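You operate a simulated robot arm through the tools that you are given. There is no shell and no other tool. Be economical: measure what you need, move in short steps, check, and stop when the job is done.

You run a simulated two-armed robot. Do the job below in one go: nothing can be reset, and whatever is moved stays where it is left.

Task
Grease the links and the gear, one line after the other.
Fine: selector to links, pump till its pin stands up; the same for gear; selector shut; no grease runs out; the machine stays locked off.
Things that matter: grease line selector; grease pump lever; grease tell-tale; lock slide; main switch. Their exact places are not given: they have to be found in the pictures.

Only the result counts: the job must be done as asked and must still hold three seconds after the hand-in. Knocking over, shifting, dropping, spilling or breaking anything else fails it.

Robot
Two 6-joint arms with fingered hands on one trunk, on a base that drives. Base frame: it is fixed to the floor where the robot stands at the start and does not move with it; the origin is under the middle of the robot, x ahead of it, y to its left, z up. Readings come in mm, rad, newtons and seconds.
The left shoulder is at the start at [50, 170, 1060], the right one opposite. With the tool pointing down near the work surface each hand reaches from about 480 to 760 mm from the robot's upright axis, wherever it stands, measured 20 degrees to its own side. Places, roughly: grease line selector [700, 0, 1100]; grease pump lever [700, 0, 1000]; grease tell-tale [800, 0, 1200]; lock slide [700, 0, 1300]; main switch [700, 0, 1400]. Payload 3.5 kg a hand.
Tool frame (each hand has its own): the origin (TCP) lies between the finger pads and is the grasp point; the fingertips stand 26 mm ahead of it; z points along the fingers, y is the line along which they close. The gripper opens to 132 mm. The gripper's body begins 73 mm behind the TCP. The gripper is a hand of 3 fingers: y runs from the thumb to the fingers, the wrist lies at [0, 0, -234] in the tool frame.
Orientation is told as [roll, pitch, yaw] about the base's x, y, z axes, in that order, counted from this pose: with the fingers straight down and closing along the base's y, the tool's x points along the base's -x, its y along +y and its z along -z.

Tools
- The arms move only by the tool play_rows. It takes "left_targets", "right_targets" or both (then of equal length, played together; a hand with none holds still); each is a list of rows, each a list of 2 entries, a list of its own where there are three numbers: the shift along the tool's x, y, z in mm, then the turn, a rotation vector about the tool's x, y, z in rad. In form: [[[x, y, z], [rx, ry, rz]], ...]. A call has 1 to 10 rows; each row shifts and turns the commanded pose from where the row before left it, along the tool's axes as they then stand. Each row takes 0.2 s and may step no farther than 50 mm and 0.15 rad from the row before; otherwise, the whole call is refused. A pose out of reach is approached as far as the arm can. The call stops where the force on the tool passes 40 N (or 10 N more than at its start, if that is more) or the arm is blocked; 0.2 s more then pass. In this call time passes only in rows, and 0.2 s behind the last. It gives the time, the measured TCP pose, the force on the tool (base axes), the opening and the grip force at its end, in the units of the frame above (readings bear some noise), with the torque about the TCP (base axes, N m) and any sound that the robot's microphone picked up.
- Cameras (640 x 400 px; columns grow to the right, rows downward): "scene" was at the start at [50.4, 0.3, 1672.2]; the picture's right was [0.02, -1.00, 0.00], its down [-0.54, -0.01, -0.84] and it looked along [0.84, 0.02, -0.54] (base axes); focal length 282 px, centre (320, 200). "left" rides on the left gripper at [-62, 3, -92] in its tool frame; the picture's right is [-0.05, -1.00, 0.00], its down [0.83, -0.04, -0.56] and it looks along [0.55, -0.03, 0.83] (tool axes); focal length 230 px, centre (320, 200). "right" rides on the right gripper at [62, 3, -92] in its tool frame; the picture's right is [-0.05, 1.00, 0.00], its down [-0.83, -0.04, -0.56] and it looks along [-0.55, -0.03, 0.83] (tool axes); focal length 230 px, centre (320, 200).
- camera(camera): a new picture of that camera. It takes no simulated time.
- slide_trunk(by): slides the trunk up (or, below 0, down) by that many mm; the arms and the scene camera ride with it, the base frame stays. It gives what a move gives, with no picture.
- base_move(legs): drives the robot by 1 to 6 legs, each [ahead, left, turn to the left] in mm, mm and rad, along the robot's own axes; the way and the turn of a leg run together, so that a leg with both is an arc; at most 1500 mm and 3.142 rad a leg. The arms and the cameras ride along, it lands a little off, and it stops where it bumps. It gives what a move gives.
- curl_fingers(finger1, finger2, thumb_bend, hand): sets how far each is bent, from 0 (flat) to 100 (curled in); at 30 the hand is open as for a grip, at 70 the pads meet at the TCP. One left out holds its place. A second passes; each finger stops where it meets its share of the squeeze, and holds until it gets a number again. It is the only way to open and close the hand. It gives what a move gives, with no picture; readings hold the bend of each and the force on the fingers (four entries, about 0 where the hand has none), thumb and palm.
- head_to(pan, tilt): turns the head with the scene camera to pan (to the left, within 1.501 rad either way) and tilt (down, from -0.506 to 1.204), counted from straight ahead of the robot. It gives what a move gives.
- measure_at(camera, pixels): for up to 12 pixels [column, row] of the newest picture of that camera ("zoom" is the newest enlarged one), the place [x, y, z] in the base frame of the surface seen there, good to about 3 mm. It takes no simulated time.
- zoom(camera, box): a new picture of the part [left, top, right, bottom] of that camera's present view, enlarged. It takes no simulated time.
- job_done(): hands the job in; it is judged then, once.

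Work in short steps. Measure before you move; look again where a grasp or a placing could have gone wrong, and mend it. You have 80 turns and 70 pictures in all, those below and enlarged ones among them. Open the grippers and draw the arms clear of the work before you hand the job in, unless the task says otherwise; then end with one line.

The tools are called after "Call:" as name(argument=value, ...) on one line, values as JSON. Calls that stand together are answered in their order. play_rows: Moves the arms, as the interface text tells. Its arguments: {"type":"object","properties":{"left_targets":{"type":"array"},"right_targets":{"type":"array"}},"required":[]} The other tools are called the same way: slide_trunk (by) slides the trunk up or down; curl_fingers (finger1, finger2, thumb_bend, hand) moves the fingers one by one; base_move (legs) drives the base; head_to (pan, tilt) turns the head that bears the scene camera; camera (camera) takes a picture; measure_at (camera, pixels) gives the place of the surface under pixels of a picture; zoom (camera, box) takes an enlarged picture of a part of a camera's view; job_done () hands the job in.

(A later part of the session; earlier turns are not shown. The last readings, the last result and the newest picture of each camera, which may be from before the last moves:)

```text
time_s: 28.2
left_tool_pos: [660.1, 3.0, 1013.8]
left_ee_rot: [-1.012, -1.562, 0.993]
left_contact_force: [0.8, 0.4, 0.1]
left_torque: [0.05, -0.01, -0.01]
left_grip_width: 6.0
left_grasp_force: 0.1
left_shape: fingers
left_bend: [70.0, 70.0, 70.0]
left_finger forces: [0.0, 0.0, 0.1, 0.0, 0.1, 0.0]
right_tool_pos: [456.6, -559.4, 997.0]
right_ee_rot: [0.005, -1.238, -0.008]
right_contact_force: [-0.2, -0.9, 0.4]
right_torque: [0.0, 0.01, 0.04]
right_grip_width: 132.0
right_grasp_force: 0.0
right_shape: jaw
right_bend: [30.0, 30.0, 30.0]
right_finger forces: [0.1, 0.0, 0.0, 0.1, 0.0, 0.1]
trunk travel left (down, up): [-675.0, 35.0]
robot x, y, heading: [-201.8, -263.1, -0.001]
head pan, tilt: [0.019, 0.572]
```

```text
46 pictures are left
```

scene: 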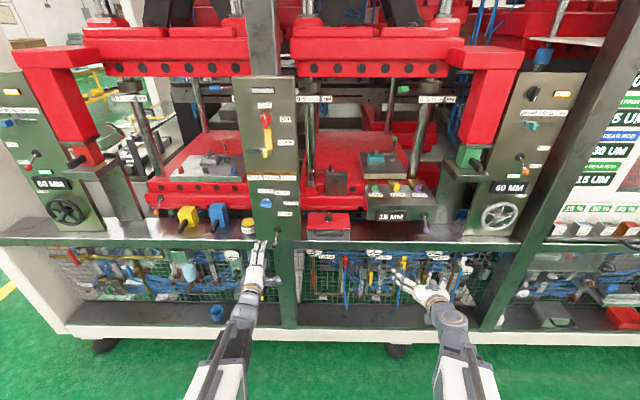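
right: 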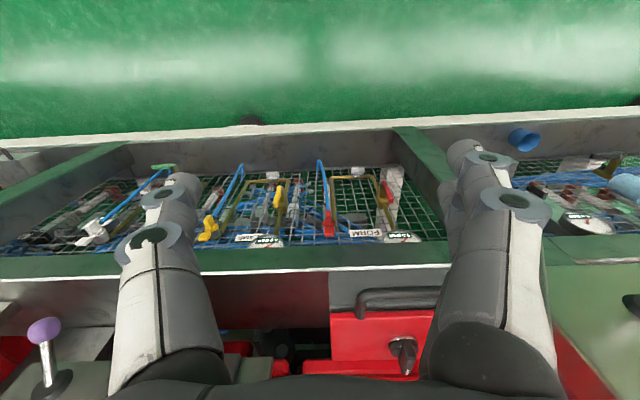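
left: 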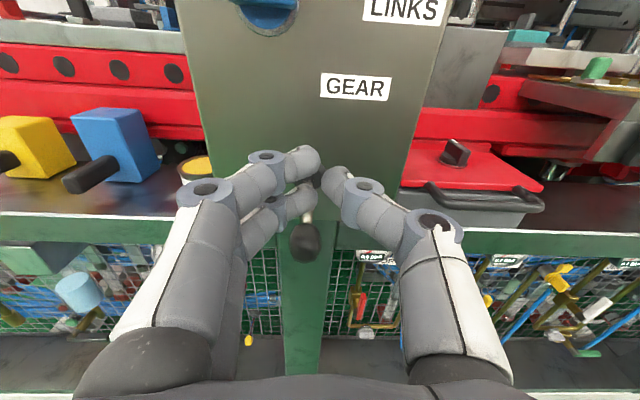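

The fist is above the lever, the lower fingertip just over the shaft behind the ball. I push down 40 mm in steps.

Call:
play_rows(left_targets=[[[10, 0, 0], [0, 0, 0]], [[10, 0, 0], [0, 0, 0]], [[10, 0, 0], [0, 0, 0]], [[10, 0, 0], [0, 0, 0]]])

Call:
camera(camera="left")

Call:
zoom(camera="scene", box=[235, 140, 295, 270])

```text
time_s: 29.2
left_tool_pos: [658.5, 3.2, 974.6]
left_ee_rot: [-1.008, -1.563, 0.989]
left_contact_force: [1.0, 0.5, 1.3]
left_torque: [0.0, -0.05, -0.02]
left_grip_width: 5.9
left_grasp_force: 1.0
left_shape: fingers
left_bend: [70.0, 70.0, 70.0]
left_finger forces: [0.0, 1.2, 0.0, 0.0, 0.0, 0.0]
right_tool_pos: [456.5, -560.7, 997.2]
right_ee_rot: [0.003, -1.236, -0.007]
right_contact_force: [0.5, -1.0, 0.8]
right_torque: [0.05, 0.04, -0.03]
right_grip_width: 132.1
right_grasp_force: 0.0
right_shape: jaw
right_bend: [30.0, 30.0, 30.0]
right_finger forces: [0.0, 0.0, 0.0, 0.1, 0.0, 0.0]
trunk travel left (down, up): [-675.0, 35.0]
robot x, y, heading: [-200.0, -260.0, -0.0]
head pan, tilt: [0.019, 0.572]
```

```text
45 pictures are left
```

left: 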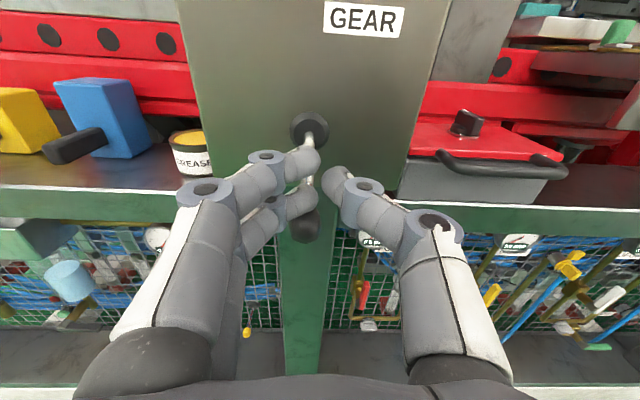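

```text
3.08 times, centred on (265, 205) of scene
```

zoom: 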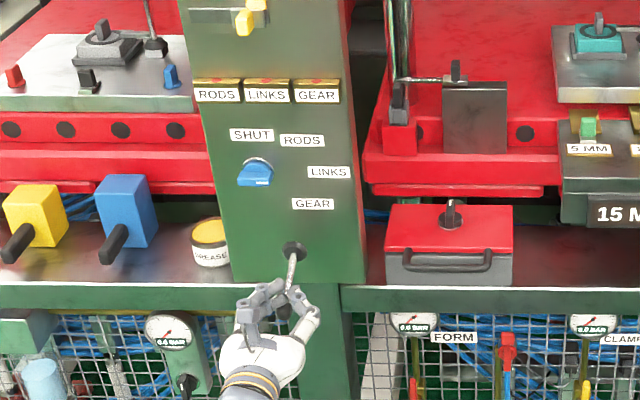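

The fist went down with barely 1 N; I check where the ball is now.

Call:
measure_at(camera="left", pixels=[[306, 225], [306, 235], [308, 180], [318, 145], [310, 125]])

Call:
zoom(camera="left", box=[240, 90, 400, 260])

```text
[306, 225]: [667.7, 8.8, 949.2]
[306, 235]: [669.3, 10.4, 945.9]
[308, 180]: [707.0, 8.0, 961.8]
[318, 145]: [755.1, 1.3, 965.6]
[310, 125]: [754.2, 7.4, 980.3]
```

```text
2.35 times, centred on (320, 175) of left
```

zoom: 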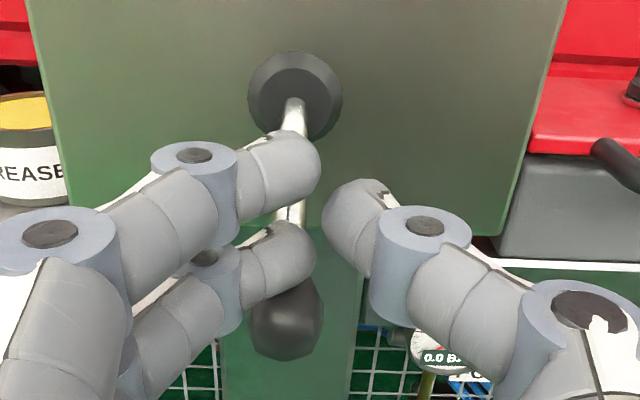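

The lever has dropped ~28 mm with light force. I push down further to find the stroke's end.

Call:
play_rows(left_targets=[[[8, 0, 0], [0, 0, 0]], [[8, 0, 1], [0, 0, 0]], [[8, 0, 1], [0, 0, 0]]])

Call:
zoom(camera="left", box=[240, 60, 400, 260])

Call:
zoom(camera="scene", box=[235, 150, 295, 190])

```text
time_s: 30.0
left_tool_pos: [661.0, 3.0, 951.3]
left_ee_rot: [-1.235, -1.562, 1.216]
left_contact_force: [-1.6, 0.9, 6.4]
left_torque: [0.05, -0.11, 0.03]
left_grip_width: 5.9
left_grasp_force: 3.0
left_shape: fingers
left_bend: [70.0, 70.0, 70.0]
left_finger forces: [0.1, 5.8, 0.0, 0.1, 0.0, 0.0]
right_tool_pos: [455.1, -560.2, 998.0]
right_ee_rot: [0.005, -1.242, -0.005]
right_contact_force: [-0.8, -0.8, 0.6]
right_torque: [-0.02, -0.02, 0.0]
right_grip_width: 132.0
right_grasp_force: 0.0
right_shape: jaw
right_bend: [30.0, 30.0, 30.0]
right_finger forces: [0.0, 0.0, 0.0, 0.0, 0.1, 0.0]
trunk travel left (down, up): [-675.0, 35.0]
robot x, y, heading: [-201.7, -263.7, -0.0]
head pan, tilt: [0.019, 0.572]
```

```text
2.00 times, centred on (320, 160) of left
```

zoom: 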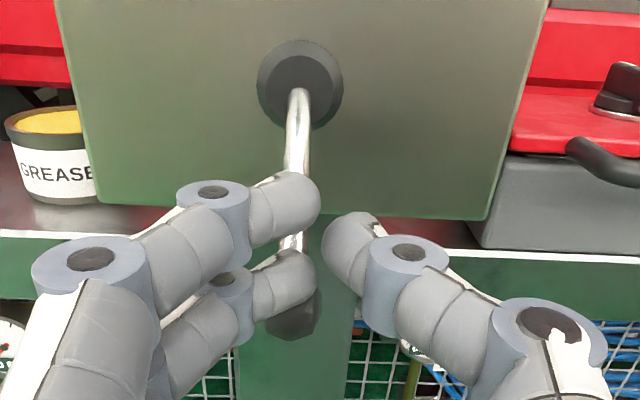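

```text
10.00 times, centred on (265, 170) of scene
```

zoom: 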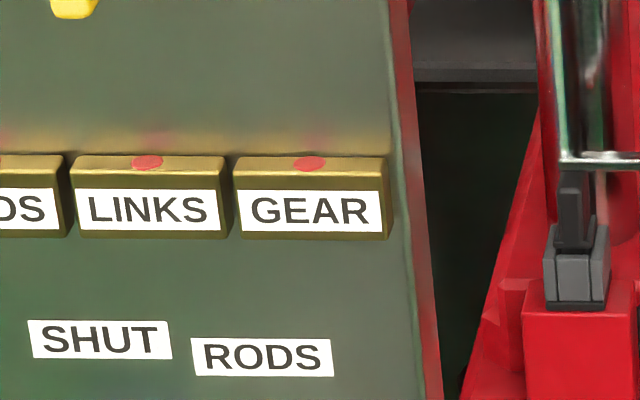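

Resistance has grown to 6 N, pins still flush. I push on a little farther.

Call:
play_rows(left_targets=[[[8, 0, 2], [0, 0, 0]], [[8, 0, 2], [0, 0, 0]]])

Call:
zoom(camera="left", box=[240, 60, 400, 260])

Call:
zoom(camera="scene", box=[235, 150, 295, 190])

```text
time_s: 30.6
left_tool_pos: [662.3, 5.1, 949.0]
left_ee_rot: [-2.743, -1.55, 2.724]
left_contact_force: [-12.0, 3.6, 18.5]
left_torque: [0.1, -0.23, 0.07]
left_grip_width: 6.1
left_grasp_force: 11.0
left_shape: fingers
left_bend: [70.0, 73.0, 70.0]
left_finger forces: [0.0, 22.5, 0.0, 0.0, 0.0, 0.0]
right_tool_pos: [456.6, -559.8, 998.4]
right_ee_rot: [0.005, -1.241, -0.008]
right_contact_force: [-0.5, -0.3, 0.0]
right_torque: [-0.02, 0.01, 0.01]
right_grip_width: 132.1
right_grasp_force: 0.0
right_shape: jaw
right_bend: [30.0, 30.0, 30.0]
right_finger forces: [0.0, 0.1, 0.1, 0.0, 0.0, 0.1]
trunk travel left (down, up): [-675.0, 35.0]
robot x, y, heading: [-203.4, -264.5, -0.001]
head pan, tilt: [0.019, 0.572]
stopped in row 2 (left hand): the force on the tool passed its limit at 43 N (the readings are from after the stop); the commanded pose is now the measured one
```

```text
2.00 times, centred on (320, 160) of left
```

zoom: 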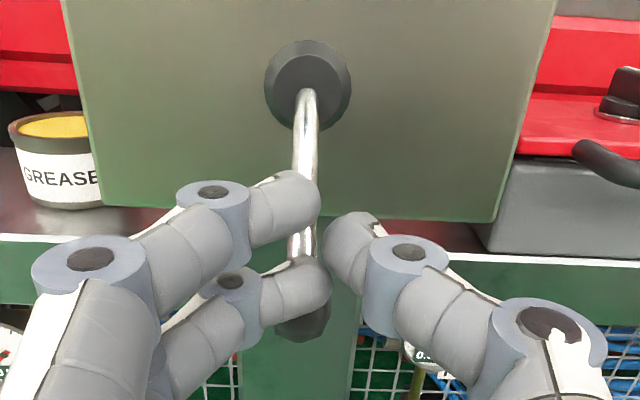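

```text
10.00 times, centred on (265, 170) of scene
```

zoom: 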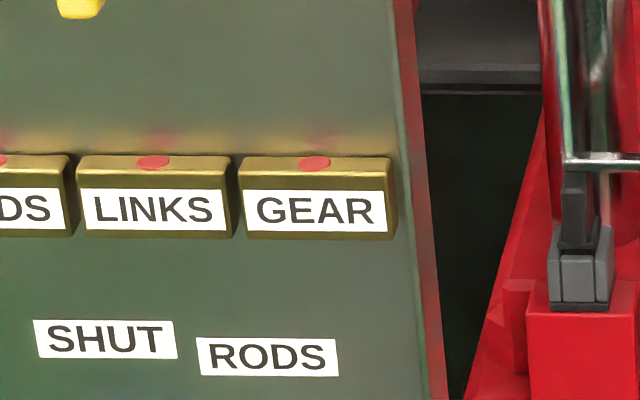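

The end stop is reached at TCP z≈950. I lift the hand to see whether the lever springs back.

Call:
play_rows(left_targets=[[[-20, 0, -2], [0, 0, 0]], [[-22, 0, -2], [0, 0, 0]], [[-22, 0, -1], [0, 0, 0]]])

Call:
camera(camera="left")

Call:
measure_at(camera="left", pixels=[[304, 243], [304, 250]])

```text
time_s: 31.4
left_tool_pos: [658.6, 4.1, 1007.8]
left_ee_rot: [-2.41, -1.559, 2.391]
left_contact_force: [-0.8, 0.1, -1.1]
left_torque: [0.02, 0.02, -0.02]
left_grip_width: 6.0
left_grasp_force: 0.0
left_shape: fingers
left_bend: [70.0, 70.0, 70.0]
left_finger forces: [0.1, 0.0, 0.0, 0.1, 0.0, 0.0]
right_tool_pos: [456.4, -560.6, 997.5]
right_ee_rot: [0.003, -1.239, -0.009]
right_contact_force: [-0.9, -0.2, 0.1]
right_torque: [0.0, 0.01, -0.05]
right_grip_width: 132.1
right_grasp_force: 0.0
right_shape: jaw
right_bend: [30.0, 30.0, 30.0]
right_finger forces: [0.0, 0.0, 0.1, 0.1, 0.0, 0.1]
trunk travel left (down, up): [-675.0, 35.0]
robot x, y, heading: [-200.6, -263.0, -0.004]
head pan, tilt: [0.019, 0.572]
```

```text
38 pictures are left
```

left: 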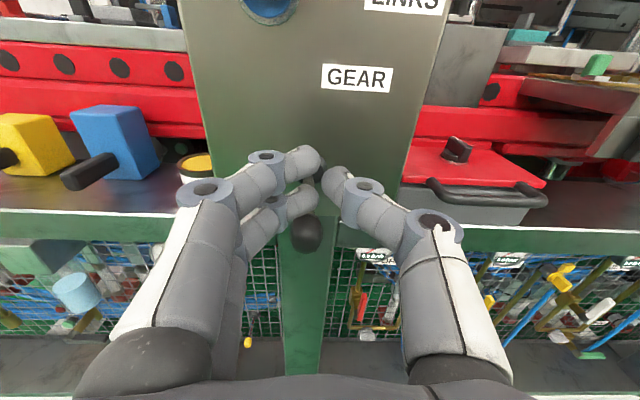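

```text
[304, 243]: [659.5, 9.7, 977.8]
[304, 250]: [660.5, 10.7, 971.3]
```

The lever springs back by itself. I make one full stroke, down 60 and up again, and look at the pins.

Call:
play_rows(left_targets=[[[15, 0, 0], [0, 0, 0]], [[15, 0, 1], [0, 0, 0]], [[15, 0, 1], [0, 0, 0]], [[14, 0, 1], [0, 0, 0]], [[0, 0, 0], [0, 0, 0]], [[-14, 0, -1], [0, 0, 0]], [[-15, 0, -1], [0, 0, 0]], [[-15, 0, -1], [0, 0, 0]], [[-15, 0, 0], [0, 0, 0]]])

Call:
zoom(camera="scene", box=[225, 145, 285, 185])

```text
time_s: 33.4
left_tool_pos: [659.7, 3.6, 1007.3]
left_ee_rot: [-2.416, -1.56, 2.397]
left_contact_force: [-0.2, 0.1, 0.3]
left_torque: [-0.02, -0.01, -0.01]
left_grip_width: 6.0
left_grasp_force: 0.1
left_shape: fingers
left_bend: [70.0, 70.0, 70.0]
left_finger forces: [0.0, 0.1, 0.0, 0.0, 0.1, 0.0]
right_tool_pos: [456.9, -560.5, 997.1]
right_ee_rot: [0.004, -1.239, -0.006]
right_contact_force: [0.2, -1.0, -0.4]
right_torque: [0.03, -0.01, 0.0]
right_grip_width: 132.0
right_grasp_force: 0.0
right_shape: jaw
right_bend: [30.0, 30.0, 30.0]
right_finger forces: [0.0, 0.0, 0.0, 0.1, 0.0, 0.0]
trunk travel left (down, up): [-675.0, 35.0]
robot x, y, heading: [-199.9, -262.7, -0.0]
head pan, tilt: [0.019, 0.572]
```

```text
10.00 times, centred on (255, 165) of scene
```

zoom: 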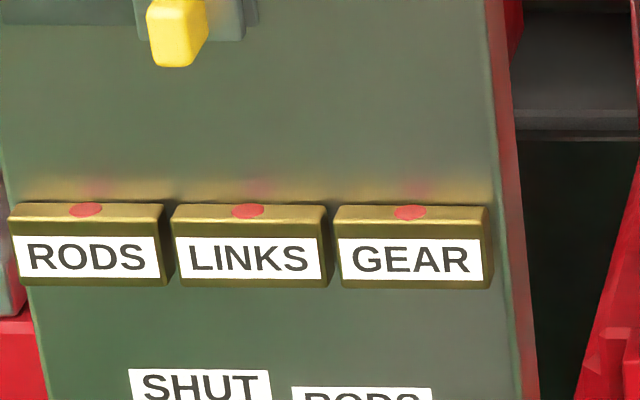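

All three pins are still flush after two strokes. Another stroke.

Call:
play_rows(left_targets=[[[15, 0, 0], [0, 0, 0]], [[15, 0, 1], [0, 0, 0]], [[15, 0, 1], [0, 0, 0]], [[15, 0, 1], [0, 0, 0]], [[0, 0, 0], [0, 0, 0]], [[-15, 0, -1], [0, 0, 0]], [[-15, 0, -1], [0, 0, 0]], [[-15, 0, -1], [0, 0, 0]], [[-15, 0, 0], [0, 0, 0]]])

Call:
zoom(camera="scene", box=[225, 145, 285, 185])

```text
time_s: 35.4
left_tool_pos: [659.2, 3.7, 1006.2]
left_ee_rot: [-2.413, -1.558, 2.396]
left_contact_force: [0.3, 0.3, 0.4]
left_torque: [0.01, 0.0, 0.01]
left_grip_width: 6.2
left_grasp_force: 0.1
left_shape: fingers
left_bend: [70.0, 70.0, 70.0]
left_finger forces: [0.0, 0.1, 0.1, 0.0, 0.1, 0.0]
right_tool_pos: [457.0, -559.2, 997.3]
right_ee_rot: [0.004, -1.239, -0.006]
right_contact_force: [0.3, 0.4, -0.5]
right_torque: [0.01, -0.01, 0.03]
right_grip_width: 132.1
right_grasp_force: 0.0
right_shape: jaw
right_bend: [30.0, 30.0, 30.0]
right_finger forces: [0.0, 0.0, 0.0, 0.1, 0.1, 0.0]
trunk travel left (down, up): [-675.0, 35.0]
robot x, y, heading: [-201.7, -266.8, -0.004]
head pan, tilt: [0.019, 0.572]
```

```text
10.00 times, centred on (255, 165) of scene
```

zoom: 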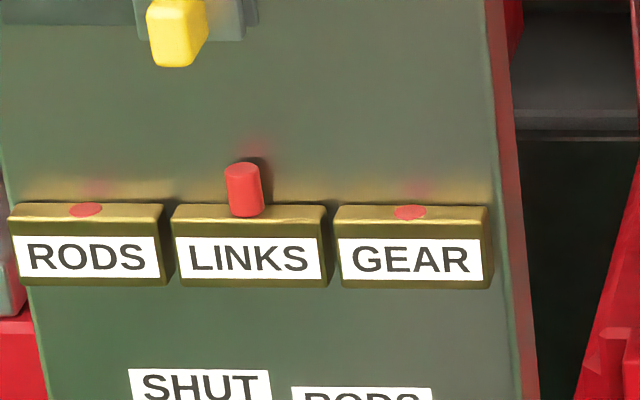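

The LINKS pin stands up. Now back off, rise to the selector's height, and roll the hand 90° to grip the now horizontal bar.

Call:
play_rows(left_targets=[[[-10, 0, -45], [0, 0, 0]], [[-42, 17, 0], [0, 0, 0.15]], [[0, 0, 0], [0, 0, 0.15]], [[0, 0, 0], [0, 0, 0.15]], [[0, 0, 0], [0, 0, 0.15]], [[0, 0, 0], [0, 0, 0.15]], [[0, 0, 0], [0, 0, 0.15]], [[0, 0, 0], [0, 0, 0.15]], [[0, 0, 0], [0, 0, 0.15]], [[0, 0, 0], [0, 0, 0.15]]])

Call:
curl_fingers(hand="left", finger1=50, finger2=50, thumb_bend=50)

```text
time_s: 37.6
left_tool_pos: [613.5, 21.5, 1058.5]
left_ee_rot: [1.581, -0.227, -1.594]
left_contact_force: [-0.4, 0.9, 0.0]
left_torque: [-0.03, 0.01, 0.0]
left_grip_width: 6.2
left_grasp_force: 0.0
left_shape: fingers
left_bend: [70.0, 70.0, 70.0]
left_finger forces: [0.0, 0.1, 0.1, 0.1, 0.1, 0.1]
right_tool_pos: [456.6, -560.9, 997.0]
right_ee_rot: [0.004, -1.238, -0.007]
right_contact_force: [0.3, -0.1, 0.2]
right_torque: [0.01, 0.03, 0.04]
right_grip_width: 132.1
right_grasp_force: 0.1
right_shape: jaw
right_bend: [30.0, 30.0, 30.0]
right_finger forces: [0.1, 0.0, 0.1, 0.0, 0.0, 0.0]
trunk travel left (down, up): [-675.0, 35.0]
robot x, y, heading: [-204.2, -259.4, -0.004]
head pan, tilt: [0.019, 0.572]
```

```text
time_s: 38.6
left_tool_pos: [613.4, 22.6, 1060.2]
left_ee_rot: [1.582, -0.23, -1.593]
left_contact_force: [-0.3, -0.6, 0.3]
left_torque: [0.01, -0.01, 0.0]
left_grip_width: 67.0
left_grasp_force: 0.1
left_shape: fingers
left_bend: [50.0, 50.0, 50.0]
left_finger forces: [0.0, 0.1, 0.1, 0.1, 0.0, 0.0]
right_tool_pos: [456.7, -558.8, 998.4]
right_ee_rot: [0.003, -1.24, -0.008]
right_contact_force: [0.4, -0.3, 1.1]
right_torque: [0.0, -0.01, -0.01]
right_grip_width: 131.7
right_grasp_force: 0.1
right_shape: jaw
right_bend: [30.0, 30.0, 30.0]
right_finger forces: [0.0, 0.1, 0.0, 0.0, 0.0, 0.0]
trunk travel left (down, up): [-675.0, 35.0]
robot x, y, heading: [-202.3, -266.8, -0.004]
head pan, tilt: [0.019, 0.572]
```

I finish the roll (0.227 left) and move to y=40, z=1101, x≈690.

Call:
play_rows(left_targets=[[[0, 0, 0], [0, 0, 0.12]], [[0, 0, 0], [0, 0.022, 0.107]], [[18, 41, 0], [0, 0, 0]], [[0, 0, 38], [0, 0, 0]], [[0, 0, 38], [0, 0, 0]]])

Call:
camera(camera="left")

```text
time_s: 39.8
left_tool_pos: [689.2, 41.1, 1100.7]
left_ee_rot: [1.578, -0.003, -1.569]
left_contact_force: [0.6, 0.5, 0.2]
left_torque: [-0.01, 0.0, 0.0]
left_grip_width: 67.3
left_grasp_force: 0.1
left_shape: fingers
left_bend: [50.0, 50.0, 50.0]
left_finger forces: [0.0, 0.0, 0.0, 0.0, 0.0, 0.0]
right_tool_pos: [456.8, -560.3, 997.0]
right_ee_rot: [0.005, -1.24, -0.007]
right_contact_force: [0.5, -0.1, 0.1]
right_torque: [-0.02, 0.01, 0.01]
right_grip_width: 131.8
right_grasp_force: 0.1
right_shape: jaw
right_bend: [30.0, 30.0, 30.0]
right_finger forces: [0.1, 0.1, 0.0, 0.0, 0.0, 0.0]
trunk travel left (down, up): [-675.0, 35.0]
robot x, y, heading: [-201.3, -261.0, 0.001]
head pan, tilt: [0.019, 0.572]
```

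```text
35 pictures are left
```

left: 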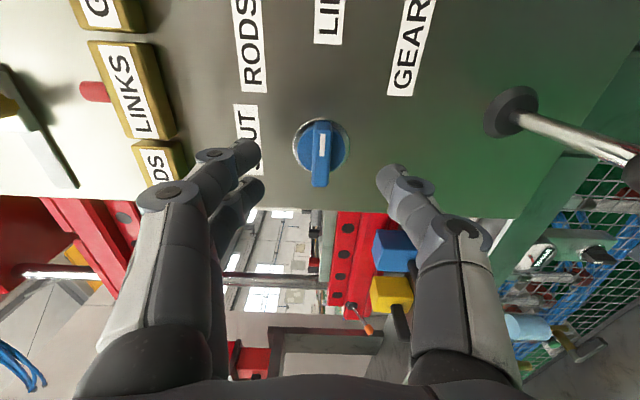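

The hand is squared up with the bar. I measure label ends to work out the angle for GEAR.

Call:
measure_at(camera="left", pixels=[[400, 95], [420, 10], [253, 90], [247, 5], [327, 42], [245, 107], [321, 150], [321, 186], [322, 120], [295, 148], [348, 148]])

Call:
play_rows(left_targets=[[[0, 0, 16], [0, 0, 0]], [[0, 0, 15], [0, 0, 0]]])

Call:
curl_fingers(hand="left", finger1=80, finger2=80, thumb_bend=80)

```text
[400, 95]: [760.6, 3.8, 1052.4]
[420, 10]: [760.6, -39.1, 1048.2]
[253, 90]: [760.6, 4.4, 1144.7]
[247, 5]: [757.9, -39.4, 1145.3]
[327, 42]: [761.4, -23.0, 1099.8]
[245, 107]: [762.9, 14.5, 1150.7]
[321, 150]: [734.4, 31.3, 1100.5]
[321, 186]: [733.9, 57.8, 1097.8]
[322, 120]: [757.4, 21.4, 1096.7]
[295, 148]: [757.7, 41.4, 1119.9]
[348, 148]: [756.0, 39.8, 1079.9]
```

```text
time_s: 40.4
left_tool_pos: [720.5, 39.8, 1101.3]
left_ee_rot: [1.579, -0.001, -1.57]
left_contact_force: [-0.1, 0.3, 0.1]
left_torque: [0.01, 0.0, 0.0]
left_grip_width: 67.4
left_grasp_force: 0.0
left_shape: fingers
left_bend: [50.0, 50.0, 50.0]
left_finger forces: [0.0, 0.1, 0.0, 0.0, 0.0, 0.0]
right_tool_pos: [456.0, -561.0, 997.6]
right_ee_rot: [0.003, -1.24, -0.007]
right_contact_force: [-0.1, -0.3, -0.6]
right_torque: [-0.01, -0.01, 0.0]
right_grip_width: 132.1
right_grasp_force: 0.1
right_shape: jaw
right_bend: [30.0, 30.0, 30.0]
right_finger forces: [0.0, 0.1, 0.0, 0.0, 0.0, 0.0]
trunk travel left (down, up): [-675.0, 35.0]
robot x, y, heading: [-202.7, -266.5, 0.002]
head pan, tilt: [0.019, 0.572]
```

```text
time_s: 41.4
left_tool_pos: [721.5, 40.9, 1101.2]
left_ee_rot: [1.579, -0.002, -1.57]
left_contact_force: [8.9, 0.0, 0.4]
left_torque: [-0.02, -0.01, 0.02]
left_grip_width: 11.3
left_grasp_force: 17.0
left_shape: fingers
left_bend: [71.0, 71.0, 69.0]
left_finger forces: [8.3, 8.3, 0.1, 0.1, 16.7, 0.1]
right_tool_pos: [456.3, -559.6, 997.7]
right_ee_rot: [0.003, -1.239, -0.008]
right_contact_force: [-0.1, -0.2, -0.3]
right_torque: [0.01, 0.0, 0.01]
right_grip_width: 131.9
right_grasp_force: 0.0
right_shape: jaw
right_bend: [30.0, 30.0, 30.0]
right_finger forces: [0.0, 0.0, 0.0, 0.0, 0.0, 0.0]
trunk travel left (down, up): [-675.0, 35.0]
robot x, y, heading: [-202.4, -263.4, -0.001]
head pan, tilt: [0.019, 0.572]
```

RODS and GEAR labels lie symmetrically about LINKS, so GEAR is 45° further. I turn +0.785 rad.

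Call:
play_rows(left_targets=[[[0, 0, 0], [0, 0, 0.131]], [[0, 0, 0], [0, 0, 0.131]], [[0, 0, 0], [0, 0, 0.131]], [[0, 0, 0], [0, 0, 0.131]], [[0, 0, 0], [0, 0, 0.131]], [[0, 0, 0], [0, 0, 0.13]]])

Call:
camera(camera="left")

```text
time_s: 42.8
left_tool_pos: [721.0, 41.0, 1100.4]
left_ee_rot: [1.583, 0.787, -1.563]
left_contact_force: [12.7, -0.9, 2.8]
left_torque: [-0.03, -0.05, -0.02]
left_grip_width: 11.3
left_grasp_force: 15.5
left_shape: fingers
left_bend: [71.0, 71.0, 69.0]
left_finger forces: [8.7, 8.3, 0.0, 0.1, 13.9, 0.0]
right_tool_pos: [457.8, -559.1, 996.7]
right_ee_rot: [0.005, -1.239, -0.007]
right_contact_force: [-0.1, -1.1, 0.1]
right_torque: [-0.02, 0.06, 0.02]
right_grip_width: 132.0
right_grasp_force: 0.0
right_shape: jaw
right_bend: [30.0, 30.0, 30.0]
right_finger forces: [0.0, 0.1, 0.0, 0.1, 0.0, 0.0]
trunk travel left (down, up): [-675.0, 35.0]
robot x, y, heading: [-204.7, -265.7, -0.005]
head pan, tilt: [0.019, 0.572]
```

```text
34 pictures are left
```

left: 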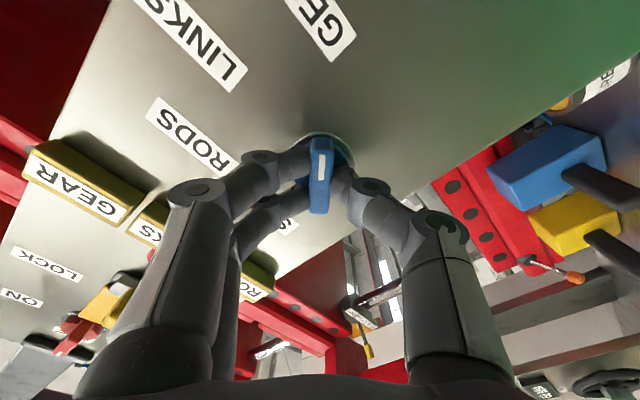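

The pointer now aims at GEAR. I release, draw back 100 mm and roll the hand back toward neutral.

Call:
curl_fingers(hand="left", finger1=50, finger2=50, thumb_bend=50)

Call:
play_rows(left_targets=[[[0, 0, -50], [0, 0, 0]], [[0, 0, -50], [0, 0, 0]], [[0, 0, 0], [0, 0, -0.147]], [[0, 0, 0], [0, 0, -0.147]], [[0, 0, 0], [0, 0, -0.147]], [[0, 0, 0], [0, 0, -0.147]], [[0, 0, 0], [0, 0, -0.147]], [[0, 0, 0], [0, 0, -0.147]], [[0, 0, 0], [0, 0, -0.147]], [[0, 0, 0], [0, 0, -0.147]]])

Call:
play_rows(left_targets=[[[0, 0, 0], [0, 0, -0.147]], [[0, 0, 0], [0, 0, -0.147]], [[0, 0, 0], [0, 0, -0.147]], [[0, 0, 0], [0, 0, -0.147]], [[0, 0, 0], [0, 0, -0.147]], [[0, 0, 0], [0, 0, -0.147]], [[0, 0, 0], [0, 0, -0.147]], [[0, 0, 0], [0, 0, -0.151]]])

Call:
curl_fingers(hand="left", finger1=70, finger2=70, thumb_bend=70)

Call:
camera(camera="left")

```text
time_s: 43.8
left_tool_pos: [719.8, 41.0, 1101.1]
left_ee_rot: [1.583, 0.785, -1.56]
left_contact_force: [0.1, 0.0, -0.3]
left_torque: [0.01, 0.02, 0.0]
left_grip_width: 66.9
left_grasp_force: 0.1
left_shape: fingers
left_bend: [50.0, 50.0, 50.0]
left_finger forces: [0.0, 0.1, 0.0, 0.1, 0.1, 0.0]
right_tool_pos: [457.2, -560.2, 997.3]
right_ee_rot: [0.003, -1.239, -0.008]
right_contact_force: [-0.2, 1.1, -0.3]
right_torque: [-0.03, -0.01, -0.01]
right_grip_width: 132.1
right_grasp_force: 0.0
right_shape: jaw
right_bend: [30.0, 30.0, 30.0]
right_finger forces: [0.0, 0.0, 0.1, 0.0, 0.0, 0.1]
trunk travel left (down, up): [-675.0, 35.0]
robot x, y, heading: [-199.7, -266.6, -0.0]
head pan, tilt: [0.019, 0.572]
```

```text
time_s: 46.0
left_tool_pos: [619.8, 41.1, 1100.6]
left_ee_rot: [1.58, -0.394, -1.574]
left_contact_force: [0.2, -0.5, 0.1]
left_torque: [-0.02, 0.01, -0.02]
left_grip_width: 67.3
left_grasp_force: 0.0
left_shape: fingers
left_bend: [50.0, 50.0, 50.0]
left_finger forces: [0.0, 0.1, 0.0, 0.0, 0.1, 0.0]
right_tool_pos: [456.1, -559.6, 997.5]
right_ee_rot: [0.004, -1.239, -0.007]
right_contact_force: [-0.4, -0.2, 0.2]
right_torque: [0.01, -0.02, 0.0]
right_grip_width: 132.0
right_grasp_force: 0.0
right_shape: jaw
right_bend: [30.0, 30.0, 30.0]
right_finger forces: [0.1, 0.0, 0.0, 0.0, 0.0, 0.1]
trunk travel left (down, up): [-675.0, 35.0]
robot x, y, heading: [-202.9, -263.0, -0.003]
head pan, tilt: [0.019, 0.572]
```

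```text
time_s: 47.8
left_tool_pos: [621.2, 41.0, 1100.7]
left_ee_rot: [-2.664, -1.562, 2.665]
left_contact_force: [-0.3, 0.2, -0.7]
left_torque: [-0.01, 0.0, -0.01]
left_grip_width: 67.1
left_grasp_force: 0.0
left_shape: fingers
left_bend: [50.0, 50.0, 50.0]
left_finger forces: [0.0, 0.0, 0.0, 0.0, 0.1, 0.0]
right_tool_pos: [457.9, -559.0, 998.2]
right_ee_rot: [0.004, -1.237, -0.007]
right_contact_force: [-0.2, 0.2, 0.5]
right_torque: [-0.01, 0.01, 0.01]
right_grip_width: 131.7
right_grasp_force: 0.0
right_shape: jaw
right_bend: [30.0, 30.0, 30.0]
right_finger forces: [0.1, 0.1, 0.1, 0.0, 0.0, 0.0]
trunk travel left (down, up): [-675.0, 35.0]
robot x, y, heading: [-201.2, -264.0, -0.001]
head pan, tilt: [0.019, 0.572]
```

```text
time_s: 48.8
left_tool_pos: [620.0, 40.8, 1101.3]
left_ee_rot: [-2.981, -1.563, 2.987]
left_contact_force: [0.6, 0.8, -0.5]
left_torque: [0.0, -0.02, -0.06]
left_grip_width: 6.2
left_grasp_force: 0.1
left_shape: fingers
left_bend: [70.0, 70.0, 70.0]
left_finger forces: [0.0, 0.0, 0.0, 0.1, 0.0, 0.0]
right_tool_pos: [457.2, -559.7, 997.5]
right_ee_rot: [0.002, -1.24, -0.007]
right_contact_force: [-0.2, 0.1, -0.6]
right_torque: [0.03, -0.01, 0.01]
right_grip_width: 132.0
right_grasp_force: 0.1
right_shape: jaw
right_bend: [30.0, 30.0, 30.0]
right_finger forces: [0.1, 0.0, 0.1, 0.0, 0.0, 0.1]
trunk travel left (down, up): [-675.0, 35.0]
robot x, y, heading: [-201.0, -267.1, -0.007]
head pan, tilt: [0.019, 0.572]
```

```text
33 pictures are left
```

left: 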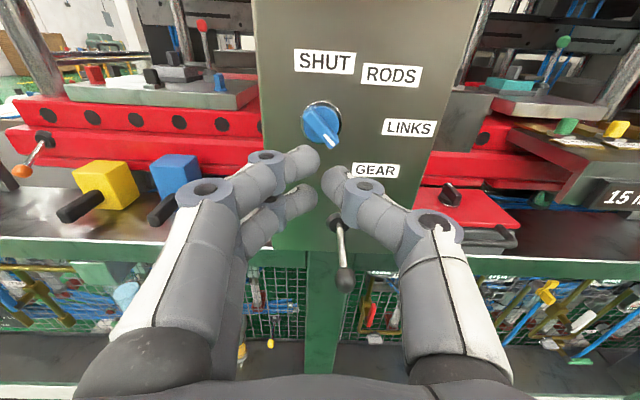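

The knob's white mark points lower right to GEAR. I move the closed fist to (620,4,1008), then forward over the lever as before.

Call:
play_rows(left_targets=[[[30, -12, 0], [0, 0, 0]], [[30, -12, 0], [0, 0, 0]], [[31, -13, 0], [0, 0, 0]], [[0, 0, 38], [0, 0, 0]]])

Call:
zoom(camera="left", box=[240, 60, 400, 260])

```text
time_s: 49.8
left_tool_pos: [659.7, 5.7, 1009.2]
left_ee_rot: [-2.992, -1.561, 2.994]
left_contact_force: [-0.7, 0.0, -0.2]
left_torque: [0.01, 0.0, -0.02]
left_grip_width: 6.1
left_grasp_force: 0.1
left_shape: fingers
left_bend: [70.0, 70.0, 70.0]
left_finger forces: [0.0, 0.0, 0.0, 0.1, 0.0, 0.1]
right_tool_pos: [455.5, -561.0, 997.4]
right_ee_rot: [0.004, -1.24, -0.008]
right_contact_force: [0.1, 0.0, -0.5]
right_torque: [0.04, 0.0, 0.01]
right_grip_width: 131.9
right_grasp_force: 0.0
right_shape: jaw
right_bend: [30.0, 30.0, 30.0]
right_finger forces: [0.1, 0.0, 0.1, 0.0, 0.0, 0.0]
trunk travel left (down, up): [-675.0, 35.0]
robot x, y, heading: [-203.3, -261.9, 0.003]
head pan, tilt: [0.019, 0.572]
```

```text
2.00 times, centred on (320, 160) of left
```

zoom: 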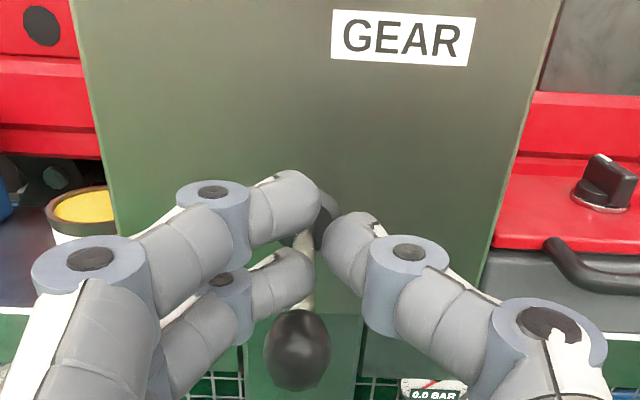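

Same placement as before. One full stroke, then check the pins.

Call:
play_rows(left_targets=[[[15, -1, 0], [0, 0, 0]], [[15, 0, 1], [0, 0, 0]], [[15, 0, 1], [0, 0, 0]], [[15, 0, 1], [0, 0, 0]], [[0, 0, 0], [0, 0, 0]], [[-15, 0, -1], [0, 0, 0]], [[-15, 0, -1], [0, 0, 0]], [[-15, 0, -1], [0, 0, 0]], [[-15, 0, 0], [0, 0, 0]]])

Call:
zoom(camera="scene", box=[225, 145, 285, 185])

```text
time_s: 51.8
left_tool_pos: [658.8, 3.1, 1009.2]
left_ee_rot: [-3.009, -1.563, 3.013]
left_contact_force: [-0.3, 1.2, 0.0]
left_torque: [0.03, 0.04, -0.01]
left_grip_width: 5.8
left_grasp_force: 0.0
left_shape: fingers
left_bend: [70.0, 70.0, 70.0]
left_finger forces: [0.0, 0.0, 0.1, 0.1, 0.0, 0.1]
right_tool_pos: [457.5, -559.6, 997.6]
right_ee_rot: [0.005, -1.238, -0.007]
right_contact_force: [0.6, -0.6, -0.5]
right_torque: [0.03, 0.0, -0.01]
right_grip_width: 131.8
right_grasp_force: 0.2
right_shape: jaw
right_bend: [30.0, 30.0, 30.0]
right_finger forces: [0.0, 0.0, 0.0, 0.0, 0.0, 0.1]
trunk travel left (down, up): [-675.0, 35.0]
robot x, y, heading: [-200.7, -264.0, -0.006]
head pan, tilt: [0.019, 0.572]
```

```text
10.00 times, centred on (255, 165) of scene
```

zoom: 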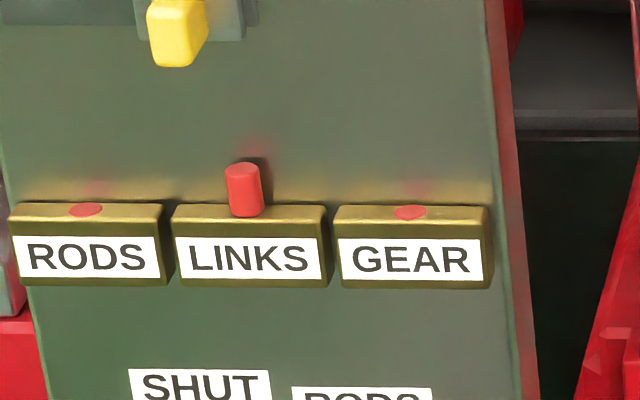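

The GEAR pin is still flush. A second stroke.

Call:
play_rows(left_targets=[[[15, 0, 0], [0, 0, 0]], [[15, 0, 1], [0, 0, 0]], [[15, 0, 1], [0, 0, 0]], [[16, 0, 1], [0, 0, 0]], [[0, 0, 0], [0, 0, 0]], [[-16, 0, -1], [0, 0, 0]], [[-15, 0, -1], [0, 0, 0]], [[-15, 0, -1], [0, 0, 0]], [[-15, 0, 0], [0, 0, 0]]])

Call:
zoom(camera="scene", box=[225, 145, 285, 185])

```text
time_s: 53.8
left_tool_pos: [660.2, 1.7, 1009.6]
left_ee_rot: [-3.009, -1.563, 3.01]
left_contact_force: [-0.3, 0.6, 1.0]
left_torque: [0.01, 0.02, 0.0]
left_grip_width: 5.8
left_grasp_force: 0.0
left_shape: fingers
left_bend: [70.0, 70.0, 70.0]
left_finger forces: [0.1, 0.0, 0.1, 0.0, 0.0, 0.0]
right_tool_pos: [457.3, -560.5, 996.8]
right_ee_rot: [0.003, -1.24, -0.007]
right_contact_force: [0.7, 0.1, -0.1]
right_torque: [-0.01, 0.01, 0.01]
right_grip_width: 131.8
right_grasp_force: 0.1
right_shape: jaw
right_bend: [30.0, 30.0, 30.0]
right_finger forces: [0.0, 0.0, 0.1, 0.0, 0.1, 0.1]
trunk travel left (down, up): [-675.0, 35.0]
robot x, y, heading: [-203.4, -265.6, -0.003]
head pan, tilt: [0.019, 0.572]
```

```text
10.00 times, centred on (255, 165) of scene
```

zoom: 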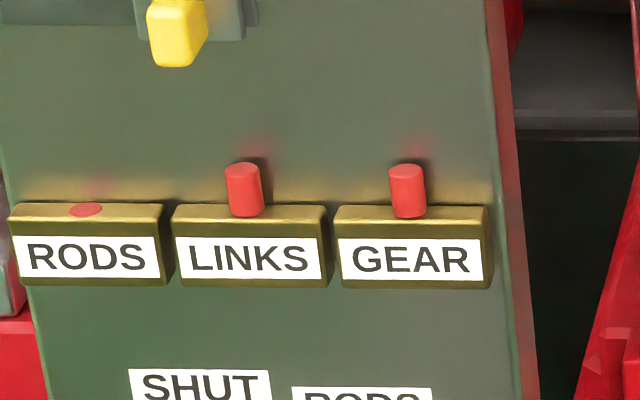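

The GEAR pin stands up after two strokes. I back off, rise to the selector and roll the hand +2.356 rad to grip the bar again.

Call:
play_rows(left_targets=[[[0, 0, -40], [0, 0, 0]], [[-30, 13, 0], [0, 0, 0]], [[-31, 13, 0], [0, 0, 0]], [[-31, 13, 0], [0, 0, 0]], [[0, 0, 0], [0, 0, 0.147]], [[0, 0, 0], [0, 0, 0.147]], [[0, 0, 0], [0, 0, 0.147]], [[0, 0, 0], [0, 0, 0.147]], [[0, 0, 0], [0, 0, 0.147]], [[0, 0, 0], [0, 0, 0.147]]])

Call:
play_rows(left_targets=[[[0, 0, 0], [0, 0, 0.147]], [[0, 0, 0], [0, 0, 0.147]], [[0, 0, 0], [0, 0, 0.147]], [[0, 0, 0], [0, 0, 0.147]], [[0, 0, 0], [0, 0, 0.147]], [[0, 0, 0], [0, 0, 0.147]], [[0, 0, 0], [0, 0, 0.147]], [[0, 0, 0], [0, 0, 0.147]], [[0, 0, 0], [0, 0, 0.147]], [[0, 0, 0], [0, 0, 0.151]]])

Call:
curl_fingers(hand="left", finger1=50, finger2=50, thumb_bend=50)

Call:
camera(camera="left")

```text
time_s: 56.0
left_tool_pos: [619.5, 41.6, 1101.6]
left_ee_rot: [1.582, -0.688, -1.576]
left_contact_force: [-0.2, 0.0, 0.3]
left_torque: [0.0, -0.01, 0.01]
left_grip_width: 5.9
left_grasp_force: 0.1
left_shape: fingers
left_bend: [70.0, 70.0, 70.0]
left_finger forces: [0.0, 0.0, 0.0, 0.1, 0.0, 0.1]
right_tool_pos: [456.4, -559.5, 997.7]
right_ee_rot: [0.004, -1.239, -0.007]
right_contact_force: [0.5, 0.8, -1.0]
right_torque: [0.0, 0.01, -0.01]
right_grip_width: 132.0
right_grasp_force: 0.0
right_shape: jaw
right_bend: [30.0, 30.0, 30.0]
right_finger forces: [0.1, 0.0, 0.0, 0.0, 0.1, 0.0]
trunk travel left (down, up): [-675.0, 35.0]
robot x, y, heading: [-201.3, -262.9, -0.001]
head pan, tilt: [0.019, 0.572]
```

```text
time_s: 58.2
left_tool_pos: [619.2, 41.3, 1102.1]
left_ee_rot: [1.583, 0.787, -1.56]
left_contact_force: [-0.4, -0.8, 0.2]
left_torque: [0.01, 0.0, -0.02]
left_grip_width: 6.1
left_grasp_force: 0.0
left_shape: fingers
left_bend: [70.0, 70.0, 70.0]
left_finger forces: [0.1, 0.0, 0.1, 0.0, 0.1, 0.0]
right_tool_pos: [457.4, -559.9, 998.0]
right_ee_rot: [0.004, -1.239, -0.006]
right_contact_force: [0.0, -0.5, 0.6]
right_torque: [0.0, 0.03, 0.03]
right_grip_width: 132.0
right_grasp_force: 0.0
right_shape: jaw
right_bend: [30.0, 30.0, 30.0]
right_finger forces: [0.0, 0.0, 0.1, 0.0, 0.1, 0.0]
trunk travel left (down, up): [-675.0, 35.0]
robot x, y, heading: [-202.6, -267.1, -0.0]
head pan, tilt: [0.019, 0.572]
```

```text
time_s: 59.2
left_tool_pos: [617.9, 41.4, 1102.1]
left_ee_rot: [1.584, 0.784, -1.559]
left_contact_force: [-0.1, -0.2, 0.6]
left_torque: [-0.01, -0.01, 0.02]
left_grip_width: 67.0
left_grasp_force: 0.0
left_shape: fingers
left_bend: [50.0, 50.0, 50.0]
left_finger forces: [0.0, 0.1, 0.0, 0.1, 0.0, 0.0]
right_tool_pos: [456.9, -559.2, 996.6]
right_ee_rot: [0.003, -1.239, -0.006]
right_contact_force: [0.2, 0.0, 0.7]
right_torque: [-0.03, 0.03, 0.0]
right_grip_width: 131.8
right_grasp_force: 0.1
right_shape: jaw
right_bend: [30.0, 30.0, 30.0]
right_finger forces: [0.0, 0.0, 0.0, 0.0, 0.1, 0.1]
trunk travel left (down, up): [-675.0, 35.0]
robot x, y, heading: [-201.3, -262.1, -0.002]
head pan, tilt: [0.019, 0.572]
```

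```text
29 pictures are left
```

left: 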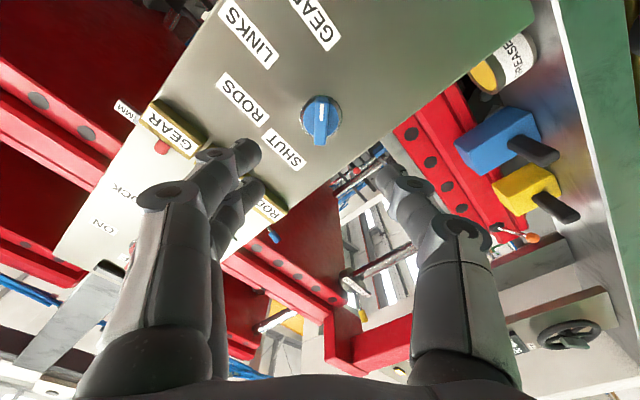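

The bar is aligned with the hand again. I advance 102 mm to x≈720, close, and turn back.

Call:
play_rows(left_targets=[[[0, 0, 40], [0, 0, 0]], [[0, 0, 40], [0, 0, 0]], [[0, 0, 21], [0, 0, 0]]])

Call:
curl_fingers(hand="left", finger1=80, finger2=80, thumb_bend=80)

```text
time_s: 60.0
left_tool_pos: [720.0, 41.5, 1101.3]
left_ee_rot: [1.583, 0.785, -1.559]
left_contact_force: [-0.1, -1.0, -0.2]
left_torque: [0.03, 0.02, 0.01]
left_grip_width: 67.2
left_grasp_force: 0.0
left_shape: fingers
left_bend: [50.0, 50.0, 50.0]
left_finger forces: [0.0, 0.0, 0.1, 0.0, 0.0, 0.0]
right_tool_pos: [456.8, -560.8, 996.8]
right_ee_rot: [0.004, -1.239, -0.009]
right_contact_force: [0.2, 0.3, -0.7]
right_torque: [-0.01, -0.02, -0.01]
right_grip_width: 132.1
right_grasp_force: 0.1
right_shape: jaw
right_bend: [30.0, 30.0, 30.0]
right_finger forces: [0.0, 0.0, 0.0, 0.0, 0.1, 0.0]
trunk travel left (down, up): [-675.0, 35.0]
robot x, y, heading: [-200.6, -263.0, -0.0]
head pan, tilt: [0.019, 0.572]
```

```text
time_s: 61.0
left_tool_pos: [721.2, 42.0, 1102.1]
left_ee_rot: [1.581, 0.784, -1.56]
left_contact_force: [9.3, 0.5, 2.8]
left_torque: [-0.04, -0.02, 0.01]
left_grip_width: 11.2
left_grasp_force: 16.3
left_shape: fingers
left_bend: [71.0, 71.0, 69.0]
left_finger forces: [8.6, 8.5, 0.0, 0.1, 15.9, 0.1]
right_tool_pos: [457.7, -560.3, 998.0]
right_ee_rot: [0.003, -1.239, -0.007]
right_contact_force: [0.3, -0.3, 0.2]
right_torque: [0.03, 0.01, -0.02]
right_grip_width: 132.0
right_grasp_force: 0.0
right_shape: jaw
right_bend: [30.0, 30.0, 30.0]
right_finger forces: [0.1, 0.0, 0.1, 0.1, 0.1, 0.0]
trunk travel left (down, up): [-675.0, 35.0]
robot x, y, heading: [-200.4, -266.5, -0.001]
head pan, tilt: [0.019, 0.572]
```

Gripped at 16 N. I turn back 2.356 rad to SHUT.

Call:
play_rows(left_targets=[[[0, 0, 0], [0, 0, -0.131]], [[0, 0, 0], [0, 0, -0.131]], [[0, 0, 0], [0, 0, -0.131]], [[0, 0, 0], [0, 0, -0.131]], [[0, 0, 0], [0, 0, -0.131]], [[0, 0, 0], [0, 0, -0.131]], [[0, 0, 0], [0, 0, -0.131]], [[0, 0, 0], [0, 0, -0.131]], [[0, 0, 0], [0, 0, -0.131]]])

Call:
play_rows(left_targets=[[[0, 0, 0], [0, 0, -0.131]], [[0, 0, 0], [0, 0, -0.131]], [[0, 0, 0], [0, 0, -0.131]], [[0, 0, 0], [0, 0, -0.131]], [[0, 0, 0], [0, 0, -0.131]], [[0, 0, 0], [0, 0, -0.131]], [[0, 0, 0], [0, 0, -0.131]], [[0, 0, 0], [0, 0, -0.131]], [[0, 0, 0], [0, 0, -0.131]]])

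Call:
camera(camera="left")

```text
time_s: 63.0
left_tool_pos: [720.9, 43.1, 1100.6]
left_ee_rot: [1.578, -0.398, -1.57]
left_contact_force: [6.4, 3.1, -7.4]
left_torque: [0.03, 0.17, 0.05]
left_grip_width: 11.2
left_grasp_force: 15.7
left_shape: fingers
left_bend: [71.0, 71.0, 69.0]
left_finger forces: [6.2, 6.6, 0.0, 0.0, 19.1, 0.1]
right_tool_pos: [458.0, -559.7, 997.6]
right_ee_rot: [0.001, -1.238, -0.006]
right_contact_force: [0.0, 1.0, 0.2]
right_torque: [-0.01, -0.07, -0.02]
right_grip_width: 131.9
right_grasp_force: 0.0
right_shape: jaw
right_bend: [30.0, 30.0, 30.0]
right_finger forces: [0.0, 0.0, 0.1, 0.1, 0.0, 0.0]
trunk travel left (down, up): [-675.0, 35.0]
robot x, y, heading: [-203.1, -266.6, -0.001]
head pan, tilt: [0.019, 0.572]
```

```text
time_s: 65.0
left_tool_pos: [720.7, 41.2, 1098.7]
left_ee_rot: [-2.084, -1.562, 2.086]
left_contact_force: [-1.3, -5.5, -23.4]
left_torque: [0.09, 0.43, -0.1]
left_grip_width: 11.0
left_grasp_force: 18.4
left_shape: fingers
left_bend: [71.0, 71.0, 69.0]
left_finger forces: [8.0, 8.6, 0.0, 0.1, 20.5, 0.0]
right_tool_pos: [459.2, -559.6, 996.2]
right_ee_rot: [0.005, -1.237, -0.009]
right_contact_force: [-0.7, -0.2, -0.6]
right_torque: [-0.02, 0.01, 0.01]
right_grip_width: 132.0
right_grasp_force: 0.0
right_shape: jaw
right_bend: [30.0, 30.0, 30.0]
right_finger forces: [0.1, 0.1, 0.0, 0.0, 0.0, 0.1]
trunk travel left (down, up): [-675.0, 35.0]
robot x, y, heading: [-200.6, -262.2, -0.002]
head pan, tilt: [0.019, 0.572]
```

```text
28 pictures are left
```

left: 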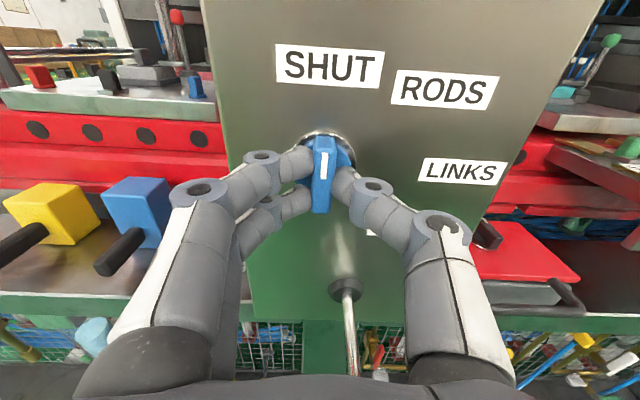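

The mark points up to SHUT, maybe a few degrees short. I release, back off and look closely.

Call:
curl_fingers(hand="left", finger1=50, finger2=50, thumb_bend=50)

Call:
play_rows(left_targets=[[[0, 0, -40], [0, 0, 0]], [[0, 0, -40], [0, 0, 0]]])

Call:
zoom(camera="left", box=[220, 40, 420, 190])

Call:
zoom(camera="scene", box=[200, 60, 320, 280])

```text
time_s: 66.0
left_tool_pos: [719.6, 42.6, 1103.1]
left_ee_rot: [-2.583, -1.56, 2.583]
left_contact_force: [-0.1, -0.1, 0.0]
left_torque: [0.0, -0.03, 0.01]
left_grip_width: 67.0
left_grasp_force: 0.1
left_shape: fingers
left_bend: [50.0, 50.0, 50.0]
left_finger forces: [0.1, 0.0, 0.1, 0.0, 0.2, 0.0]
right_tool_pos: [456.1, -560.2, 999.3]
right_ee_rot: [0.003, -1.239, -0.008]
right_contact_force: [-0.4, -0.3, 0.2]
right_torque: [0.01, 0.0, 0.01]
right_grip_width: 131.9
right_grasp_force: 0.0
right_shape: jaw
right_bend: [30.0, 30.0, 30.0]
right_finger forces: [0.1, 0.0, 0.0, 0.1, 0.0, 0.1]
trunk travel left (down, up): [-675.0, 35.0]
robot x, y, heading: [-199.1, -261.7, -0.001]
head pan, tilt: [0.019, 0.572]
```

```text
time_s: 66.6
left_tool_pos: [637.3, 40.7, 1101.2]
left_ee_rot: [-2.604, -1.56, 2.605]
left_contact_force: [0.8, -0.1, 0.6]
left_torque: [0.02, 0.0, -0.02]
left_grip_width: 67.3
left_grasp_force: 0.2
left_shape: fingers
left_bend: [50.0, 50.0, 50.0]
left_finger forces: [0.1, 0.1, 0.0, 0.0, 0.0, 0.0]
right_tool_pos: [455.5, -559.4, 998.4]
right_ee_rot: [0.004, -1.24, -0.009]
right_contact_force: [-0.4, -0.5, 0.0]
right_torque: [0.02, -0.01, 0.0]
right_grip_width: 131.9
right_grasp_force: 0.1
right_shape: jaw
right_bend: [30.0, 30.0, 30.0]
right_finger forces: [0.1, 0.0, 0.1, 0.0, 0.0, 0.0]
trunk travel left (down, up): [-675.0, 35.0]
robot x, y, heading: [-204.1, -265.7, 0.0]
head pan, tilt: [0.019, 0.572]
```

```text
2.67 times, centred on (320, 115) of left
```

zoom: 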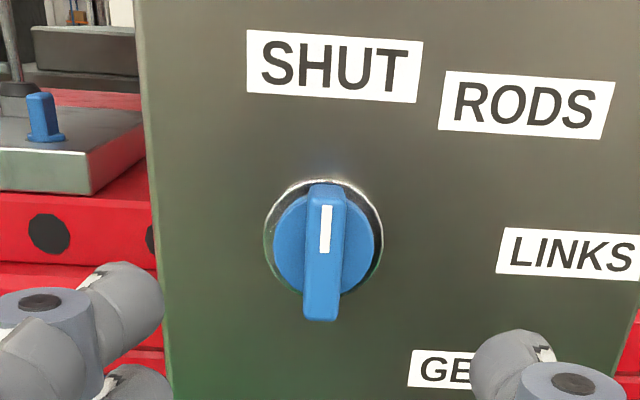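

```text
1.82 times, centred on (260, 170) of scene
```

zoom: 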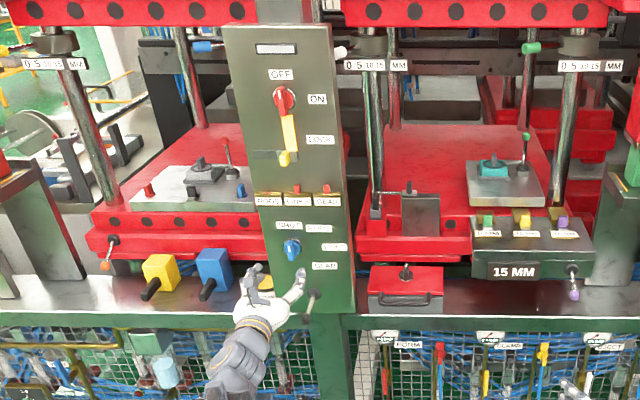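

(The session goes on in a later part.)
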